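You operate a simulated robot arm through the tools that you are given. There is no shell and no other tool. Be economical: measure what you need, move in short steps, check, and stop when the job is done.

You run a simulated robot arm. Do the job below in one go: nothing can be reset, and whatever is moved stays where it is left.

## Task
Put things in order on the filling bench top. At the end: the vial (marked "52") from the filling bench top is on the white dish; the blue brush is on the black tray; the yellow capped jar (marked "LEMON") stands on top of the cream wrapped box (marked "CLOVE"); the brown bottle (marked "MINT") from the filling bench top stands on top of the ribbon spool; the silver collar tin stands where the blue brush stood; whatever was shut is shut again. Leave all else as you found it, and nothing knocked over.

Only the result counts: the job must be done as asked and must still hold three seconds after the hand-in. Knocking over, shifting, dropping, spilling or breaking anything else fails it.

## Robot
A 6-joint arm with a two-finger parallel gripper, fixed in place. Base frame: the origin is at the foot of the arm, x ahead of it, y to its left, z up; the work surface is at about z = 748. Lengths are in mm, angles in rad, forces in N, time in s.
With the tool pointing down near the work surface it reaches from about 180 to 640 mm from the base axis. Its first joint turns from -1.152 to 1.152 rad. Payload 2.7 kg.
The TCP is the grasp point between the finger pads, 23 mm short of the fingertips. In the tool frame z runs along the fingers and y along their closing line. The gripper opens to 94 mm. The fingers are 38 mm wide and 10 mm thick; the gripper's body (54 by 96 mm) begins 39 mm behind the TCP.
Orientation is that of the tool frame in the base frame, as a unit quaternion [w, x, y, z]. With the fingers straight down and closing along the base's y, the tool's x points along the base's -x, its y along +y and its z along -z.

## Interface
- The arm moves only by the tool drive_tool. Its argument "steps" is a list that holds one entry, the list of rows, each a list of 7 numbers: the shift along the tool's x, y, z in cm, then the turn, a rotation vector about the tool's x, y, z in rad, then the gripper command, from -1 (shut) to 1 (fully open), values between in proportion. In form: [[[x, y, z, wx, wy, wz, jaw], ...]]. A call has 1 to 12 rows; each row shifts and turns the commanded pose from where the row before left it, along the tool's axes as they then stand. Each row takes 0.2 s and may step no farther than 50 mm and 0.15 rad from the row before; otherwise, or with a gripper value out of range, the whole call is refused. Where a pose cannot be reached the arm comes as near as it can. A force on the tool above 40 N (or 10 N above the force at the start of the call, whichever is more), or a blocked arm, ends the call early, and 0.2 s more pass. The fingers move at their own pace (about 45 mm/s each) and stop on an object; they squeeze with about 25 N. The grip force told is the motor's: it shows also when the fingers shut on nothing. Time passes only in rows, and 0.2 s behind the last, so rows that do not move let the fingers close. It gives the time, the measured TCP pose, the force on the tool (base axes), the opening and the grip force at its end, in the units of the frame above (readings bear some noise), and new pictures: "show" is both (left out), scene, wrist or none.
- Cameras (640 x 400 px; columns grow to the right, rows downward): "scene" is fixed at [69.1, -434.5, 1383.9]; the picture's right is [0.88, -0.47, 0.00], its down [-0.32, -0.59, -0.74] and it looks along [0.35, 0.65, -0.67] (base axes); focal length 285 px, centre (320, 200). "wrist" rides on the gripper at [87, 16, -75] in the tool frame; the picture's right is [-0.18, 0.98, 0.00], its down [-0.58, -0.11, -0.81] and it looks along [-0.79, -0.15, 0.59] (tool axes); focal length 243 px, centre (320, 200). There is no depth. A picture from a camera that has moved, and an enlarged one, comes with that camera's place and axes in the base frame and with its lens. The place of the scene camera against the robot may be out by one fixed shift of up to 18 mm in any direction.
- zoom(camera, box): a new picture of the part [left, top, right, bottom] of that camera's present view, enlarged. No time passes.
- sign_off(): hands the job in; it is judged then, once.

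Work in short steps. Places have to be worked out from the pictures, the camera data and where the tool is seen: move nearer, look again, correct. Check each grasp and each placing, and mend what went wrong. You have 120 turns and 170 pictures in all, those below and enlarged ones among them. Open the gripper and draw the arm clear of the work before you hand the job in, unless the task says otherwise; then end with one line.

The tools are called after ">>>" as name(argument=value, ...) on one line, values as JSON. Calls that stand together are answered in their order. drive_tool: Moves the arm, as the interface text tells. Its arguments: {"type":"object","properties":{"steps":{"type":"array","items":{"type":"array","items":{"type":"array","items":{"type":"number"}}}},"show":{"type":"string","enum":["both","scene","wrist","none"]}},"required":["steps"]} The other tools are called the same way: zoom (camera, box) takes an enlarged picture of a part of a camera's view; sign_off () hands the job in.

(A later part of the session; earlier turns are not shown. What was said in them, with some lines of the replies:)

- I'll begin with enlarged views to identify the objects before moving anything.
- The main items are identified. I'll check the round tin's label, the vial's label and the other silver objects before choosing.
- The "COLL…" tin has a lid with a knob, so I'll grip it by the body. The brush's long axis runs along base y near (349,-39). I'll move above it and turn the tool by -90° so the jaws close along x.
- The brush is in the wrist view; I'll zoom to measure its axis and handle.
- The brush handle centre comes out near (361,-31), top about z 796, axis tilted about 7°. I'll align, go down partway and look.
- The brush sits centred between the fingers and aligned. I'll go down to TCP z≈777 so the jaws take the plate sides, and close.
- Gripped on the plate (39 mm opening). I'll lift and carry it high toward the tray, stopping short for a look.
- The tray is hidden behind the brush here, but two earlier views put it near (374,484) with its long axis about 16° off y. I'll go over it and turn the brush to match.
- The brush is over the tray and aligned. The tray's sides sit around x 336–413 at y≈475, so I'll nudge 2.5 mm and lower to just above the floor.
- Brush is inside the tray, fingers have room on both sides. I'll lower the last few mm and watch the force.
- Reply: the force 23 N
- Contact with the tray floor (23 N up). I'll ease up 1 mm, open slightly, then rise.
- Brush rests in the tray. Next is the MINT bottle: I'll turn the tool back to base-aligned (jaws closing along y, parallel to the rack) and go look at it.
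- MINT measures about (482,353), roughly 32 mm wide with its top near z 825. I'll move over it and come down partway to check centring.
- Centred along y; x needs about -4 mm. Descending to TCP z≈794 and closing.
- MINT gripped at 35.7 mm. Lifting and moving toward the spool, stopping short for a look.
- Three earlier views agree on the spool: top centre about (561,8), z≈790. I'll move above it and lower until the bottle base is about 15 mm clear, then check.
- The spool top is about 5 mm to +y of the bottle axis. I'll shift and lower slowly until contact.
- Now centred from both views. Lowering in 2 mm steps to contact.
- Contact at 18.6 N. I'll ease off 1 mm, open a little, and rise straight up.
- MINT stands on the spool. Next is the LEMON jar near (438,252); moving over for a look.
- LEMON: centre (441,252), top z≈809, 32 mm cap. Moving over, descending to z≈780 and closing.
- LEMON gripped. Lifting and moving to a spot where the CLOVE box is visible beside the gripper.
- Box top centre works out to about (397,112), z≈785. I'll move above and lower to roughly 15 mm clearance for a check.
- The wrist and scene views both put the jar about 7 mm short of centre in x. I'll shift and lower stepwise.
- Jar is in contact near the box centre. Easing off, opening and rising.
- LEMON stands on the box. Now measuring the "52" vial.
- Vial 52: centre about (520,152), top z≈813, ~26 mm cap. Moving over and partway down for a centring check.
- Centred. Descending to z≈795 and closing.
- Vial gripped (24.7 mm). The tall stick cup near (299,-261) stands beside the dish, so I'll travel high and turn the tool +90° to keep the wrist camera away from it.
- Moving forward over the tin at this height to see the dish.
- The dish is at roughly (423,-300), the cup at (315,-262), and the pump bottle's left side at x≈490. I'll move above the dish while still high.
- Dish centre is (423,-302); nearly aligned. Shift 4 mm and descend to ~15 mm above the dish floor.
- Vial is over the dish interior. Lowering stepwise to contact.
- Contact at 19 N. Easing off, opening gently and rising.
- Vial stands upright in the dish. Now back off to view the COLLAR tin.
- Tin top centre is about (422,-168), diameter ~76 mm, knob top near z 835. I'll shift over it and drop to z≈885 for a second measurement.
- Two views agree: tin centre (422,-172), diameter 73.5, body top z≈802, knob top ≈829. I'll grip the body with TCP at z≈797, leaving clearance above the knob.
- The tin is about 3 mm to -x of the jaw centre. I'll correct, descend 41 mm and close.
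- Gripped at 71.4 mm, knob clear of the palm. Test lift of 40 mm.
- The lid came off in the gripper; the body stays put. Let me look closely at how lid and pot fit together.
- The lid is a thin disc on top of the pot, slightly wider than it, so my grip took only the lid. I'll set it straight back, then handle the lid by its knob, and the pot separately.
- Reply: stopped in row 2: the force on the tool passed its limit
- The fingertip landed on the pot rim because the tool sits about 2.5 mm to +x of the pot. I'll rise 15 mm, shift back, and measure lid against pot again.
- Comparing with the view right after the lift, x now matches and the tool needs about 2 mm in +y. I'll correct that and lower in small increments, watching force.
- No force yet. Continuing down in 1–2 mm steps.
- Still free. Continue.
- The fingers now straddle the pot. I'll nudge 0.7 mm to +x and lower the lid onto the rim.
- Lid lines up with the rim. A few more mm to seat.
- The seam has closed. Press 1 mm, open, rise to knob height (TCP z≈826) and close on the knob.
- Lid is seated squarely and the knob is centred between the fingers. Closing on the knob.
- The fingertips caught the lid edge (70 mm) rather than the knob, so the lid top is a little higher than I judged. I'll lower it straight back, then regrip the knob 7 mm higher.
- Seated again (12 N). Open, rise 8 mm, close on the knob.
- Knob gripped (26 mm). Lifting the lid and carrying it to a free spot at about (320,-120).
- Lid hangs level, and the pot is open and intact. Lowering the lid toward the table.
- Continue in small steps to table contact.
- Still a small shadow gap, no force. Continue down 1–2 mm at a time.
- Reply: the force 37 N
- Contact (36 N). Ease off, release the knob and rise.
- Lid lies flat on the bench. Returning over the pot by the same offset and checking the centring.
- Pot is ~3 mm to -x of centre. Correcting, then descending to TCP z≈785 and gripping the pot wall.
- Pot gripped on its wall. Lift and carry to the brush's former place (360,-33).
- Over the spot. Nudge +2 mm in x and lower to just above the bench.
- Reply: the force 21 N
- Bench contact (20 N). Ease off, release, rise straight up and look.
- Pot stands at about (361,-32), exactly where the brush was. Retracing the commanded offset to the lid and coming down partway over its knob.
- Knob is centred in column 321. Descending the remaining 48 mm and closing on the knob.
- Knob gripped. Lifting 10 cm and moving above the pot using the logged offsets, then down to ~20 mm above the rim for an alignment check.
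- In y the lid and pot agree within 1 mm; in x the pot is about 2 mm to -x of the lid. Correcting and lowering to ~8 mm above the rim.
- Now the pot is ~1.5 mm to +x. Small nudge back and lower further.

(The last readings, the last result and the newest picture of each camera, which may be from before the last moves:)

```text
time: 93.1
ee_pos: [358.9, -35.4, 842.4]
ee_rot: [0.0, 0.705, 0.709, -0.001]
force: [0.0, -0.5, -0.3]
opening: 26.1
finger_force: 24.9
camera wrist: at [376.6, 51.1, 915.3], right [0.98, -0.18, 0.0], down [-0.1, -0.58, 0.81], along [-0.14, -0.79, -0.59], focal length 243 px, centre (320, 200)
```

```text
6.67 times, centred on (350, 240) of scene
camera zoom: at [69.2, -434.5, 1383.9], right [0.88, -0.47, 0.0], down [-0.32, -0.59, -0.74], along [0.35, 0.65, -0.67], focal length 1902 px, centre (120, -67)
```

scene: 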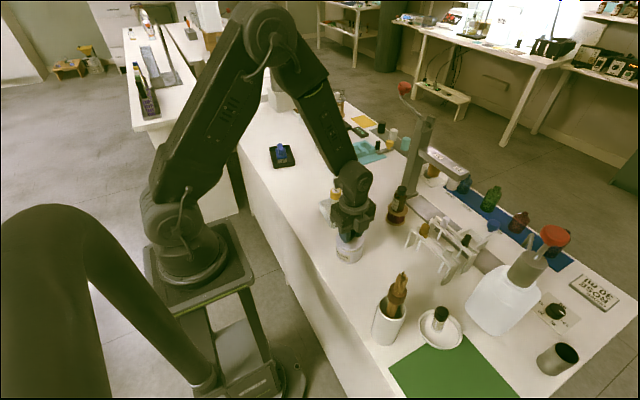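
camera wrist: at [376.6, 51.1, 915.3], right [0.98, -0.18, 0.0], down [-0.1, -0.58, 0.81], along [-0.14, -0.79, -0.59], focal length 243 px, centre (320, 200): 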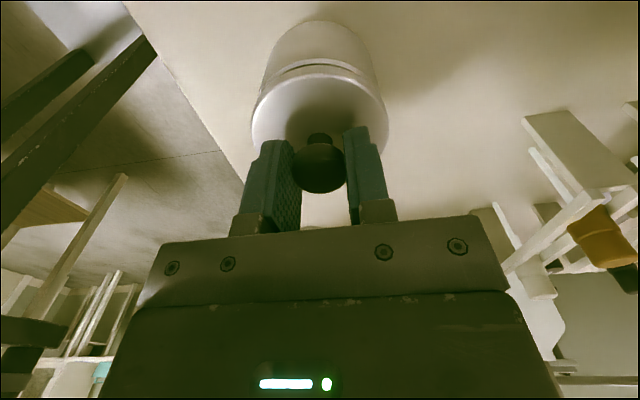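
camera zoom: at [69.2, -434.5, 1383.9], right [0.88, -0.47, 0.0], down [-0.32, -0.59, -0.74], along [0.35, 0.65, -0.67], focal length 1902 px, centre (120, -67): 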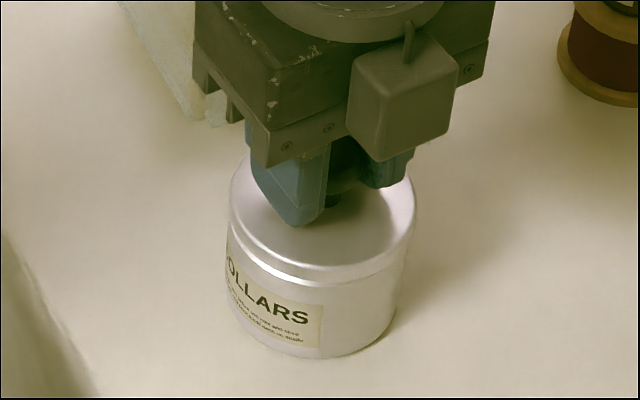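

Alignment is within about 1 mm. Lowering to seat.

>>> drive_tool(steps=[[[0, 0, 0.2, 0, 0, 0, -1], [0, 0, 0.2, 0, 0, 0, -1], [0, 0, 0.15, 0, 0, 0, -1], [0, 0, 0, 0, 0, 0, -1]]], show="wrist")

>>> zoom(camera="wrist", box=[220, 0, 420, 150])

>>> zoom(camera="scene", box=[310, 210, 390, 270])

```text
time: 94.1
ee_pos: [360.4, -36.2, 835.8]
ee_rot: [0.001, 0.705, 0.71, 0.001]
force: [-0.7, 3.5, 11.4]
opening: 26.1
finger_force: 25.0
camera wrist: at [376.9, 51.1, 910.1], right [0.98, -0.18, 0.0], down [-0.11, -0.58, 0.81], along [-0.14, -0.79, -0.59], focal length 243 px, centre (320, 200)
```

wrist: 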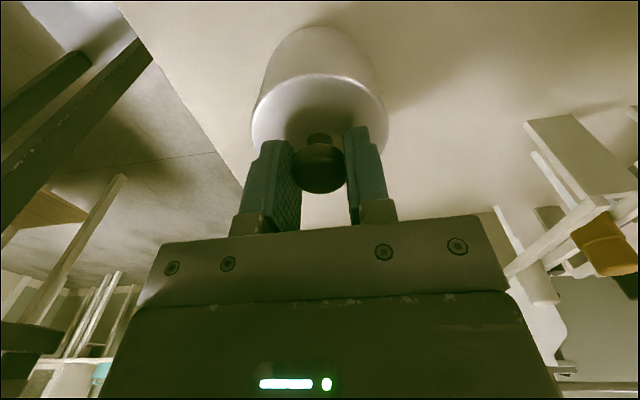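

```text
2.67 times, centred on (320, 75) of wrist
camera zoom: at [376.9, 51.1, 910.1], right [0.98, -0.18, 0.0], down [-0.11, -0.58, 0.81], along [-0.14, -0.79, -0.59], focal length 647 px, centre (320, 533)
```

zoom: 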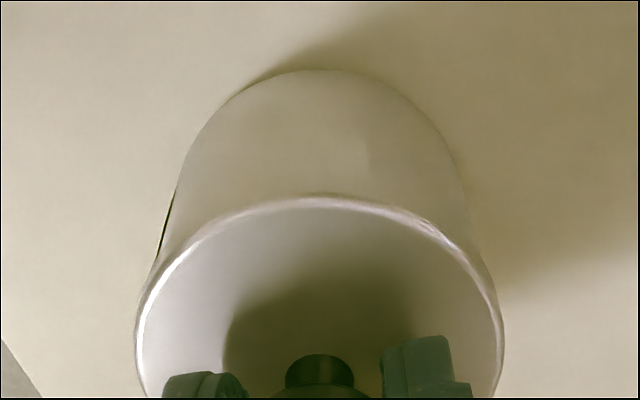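

```text
6.67 times, centred on (350, 240) of scene
camera zoom: at [69.0, -434.4, 1384.0], right [0.88, -0.47, 0.0], down [-0.32, -0.59, -0.74], along [0.35, 0.65, -0.67], focal length 1902 px, centre (120, -67)
```

zoom: 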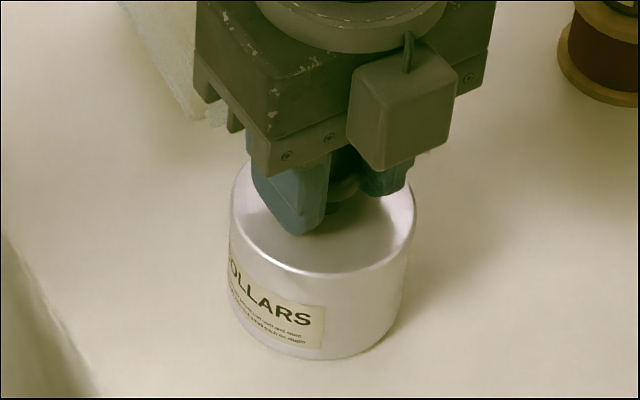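

Seated at the same height as originally (835.8) with 11 N contact and the seam closed. Ease, release and rise.

>>> drive_tool(steps=[[[0, 0, -0.05, 0, 0, 0, -1], [0, 0, 0, 0, 0, 0, -0.2], [0, 0, 0, 0, 0, 0, 0], [0, 0, -2, 0, 0, 0, 0], [0, 0, -4, 0, 0, 0, 0], [0, 0, -4, 0, 0, 0, 0], [0, 0, -4, 0, 0, 0, 1], [5, 0, 0, 0, 0, 0, 1], [5, 0, 0, 0, 0, 0, 1], [5, 0, -2, 0, 0, 0, 1], [4, 0, -2, 0, 0, 0, 1], [0, 0, 0, 0, 0, 0, 1]]])

>>> zoom(camera="scene", box=[310, 210, 390, 270])

>>> zoom(camera="wrist", box=[160, 0, 480, 200])

```text
refused: row 10 steps farther than a row can; nothing moved
```

```text
6.67 times, centred on (350, 240) of scene
camera zoom: at [69.0, -434.4, 1384.0], right [0.88, -0.47, 0.0], down [-0.32, -0.59, -0.74], along [0.35, 0.65, -0.67], focal length 1902 px, centre (120, -67)
```

zoom: 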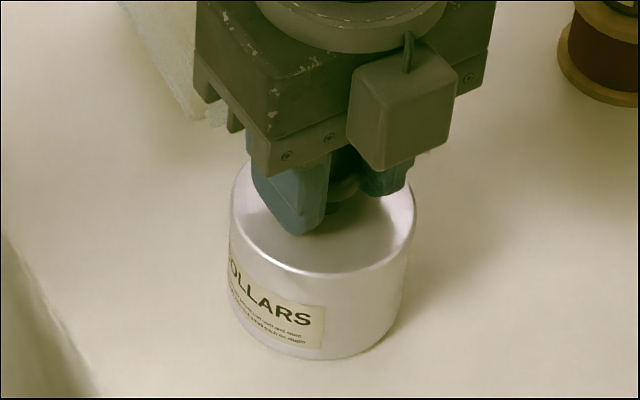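

```text
2.00 times, centred on (320, 100) of wrist
camera zoom: at [376.9, 51.1, 910.1], right [0.98, -0.18, 0.0], down [-0.11, -0.58, 0.81], along [-0.14, -0.79, -0.59], focal length 485 px, centre (320, 400)
```

zoom: 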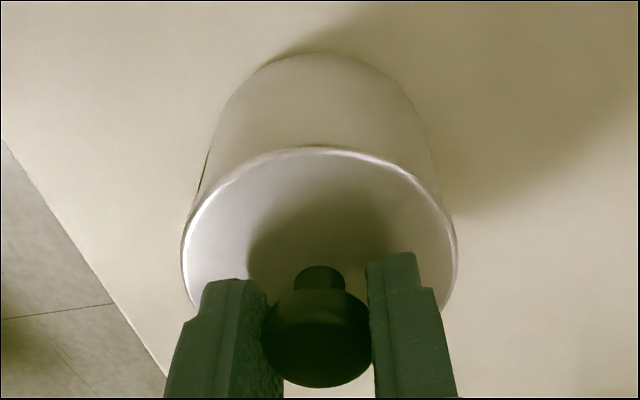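

The call was refused for one oversized step, so nothing moved. Reissuing with smaller steps.

>>> drive_tool(steps=[[[0, 0, -0.05, 0, 0, 0, -1], [0, 0, 0, 0, 0, 0, -0.2], [0, 0, 0, 0, 0, 0, 0], [0, 0, -2, 0, 0, 0, 0], [0, 0, -4, 0, 0, 0, 0], [0, 0, -4, 0, 0, 0, 0], [0, 0, -4.5, 0, 0, 0, 0.5], [0, 0, -4, 0, 0, 0, 1], [3, -1, -3, 0, 0, 0, 1], [4, -1, 0, 0, 0, 0, 1], [4, -1, 0, 0, 0, 0, 1], [0, 0, 0, 0, 0, 0, 1]]])

>>> zoom(camera="scene", box=[310, 170, 438, 290])

>>> zoom(camera="scene", box=[360, 240, 520, 360])

>>> zoom(camera="scene", box=[240, 90, 400, 210])

```text
time: 96.7
ee_pos: [332.0, 74.9, 1054.4]
ee_rot: [0.0, 0.705, 0.709, 0.0]
force: [0.0, 0.4, -0.4]
opening: 94.2
finger_force: 0.0
camera wrist: at [348.1, 161.7, 1127.4], right [0.98, -0.18, 0.0], down [-0.1, -0.58, 0.81], along [-0.14, -0.79, -0.59], focal length 243 px, centre (320, 200)
```

scene: 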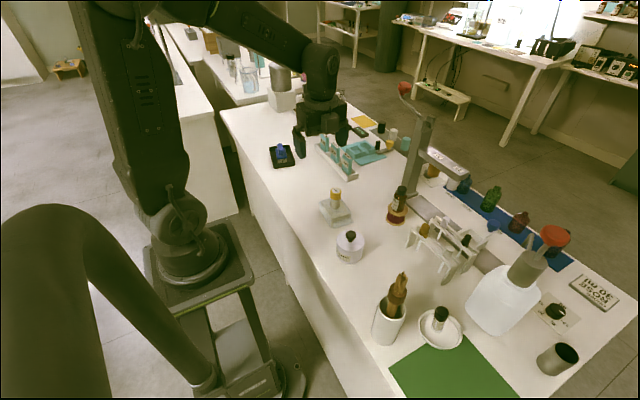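
wrist: 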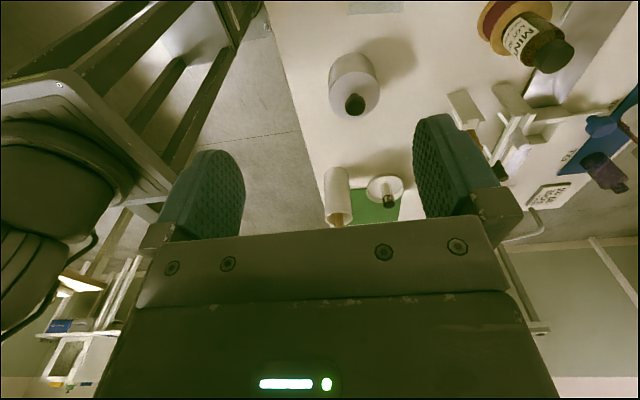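

```text
3.33 times, centred on (374, 230) of scene
camera zoom: at [69.1, -434.5, 1383.9], right [0.88, -0.47, 0.0], down [-0.32, -0.59, -0.74], along [0.35, 0.65, -0.67], focal length 951 px, centre (140, 100)
```

zoom: 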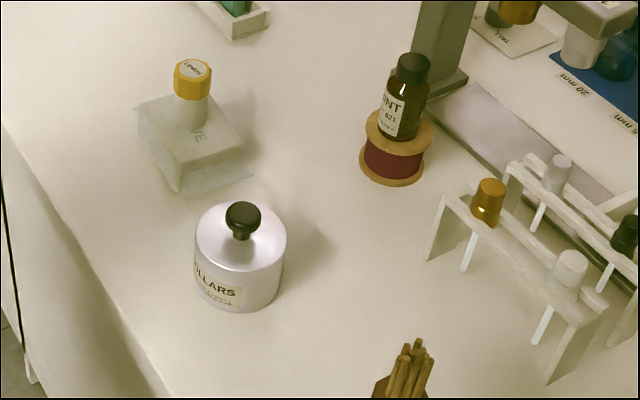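

```text
3.33 times, centred on (440, 300) of scene
camera zoom: at [69.1, -434.5, 1383.9], right [0.88, -0.47, 0.0], down [-0.32, -0.59, -0.74], along [0.35, 0.65, -0.67], focal length 951 px, centre (-80, -133)
```

zoom: 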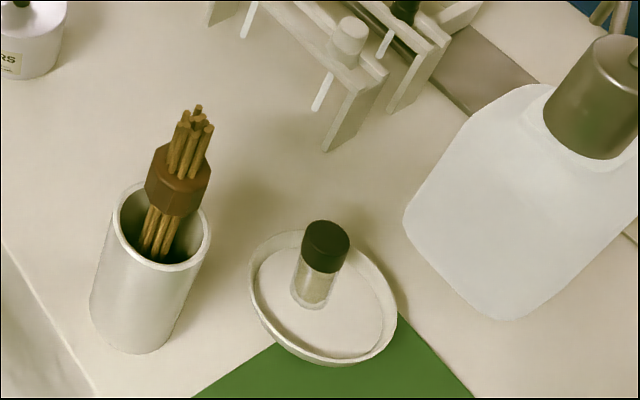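

```text
3.33 times, centred on (320, 150) of scene
camera zoom: at [69.1, -434.5, 1383.9], right [0.88, -0.47, 0.0], down [-0.32, -0.59, -0.74], along [0.35, 0.65, -0.67], focal length 951 px, centre (320, 367)
```

zoom: 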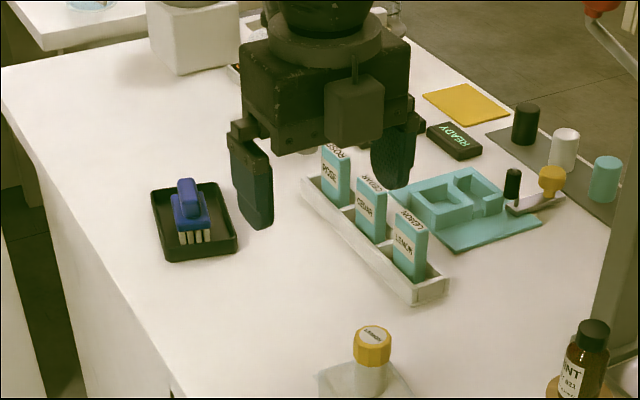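

All items are in place: vial upright in the dish, brush in the tray, LEMON on CLOVE, MINT on the spool, COLLARS tin closed on the brush's old spot. The gripper is open and clear, so I'm handing in.

>>> sign_off()

```text
The job is handed in.
```

The job is done and handed in: every item is where you asked and nothing was knocked over. The collar tin's lid came off while I was moving it, so I moved the lid and tin separately and put the lid back on.
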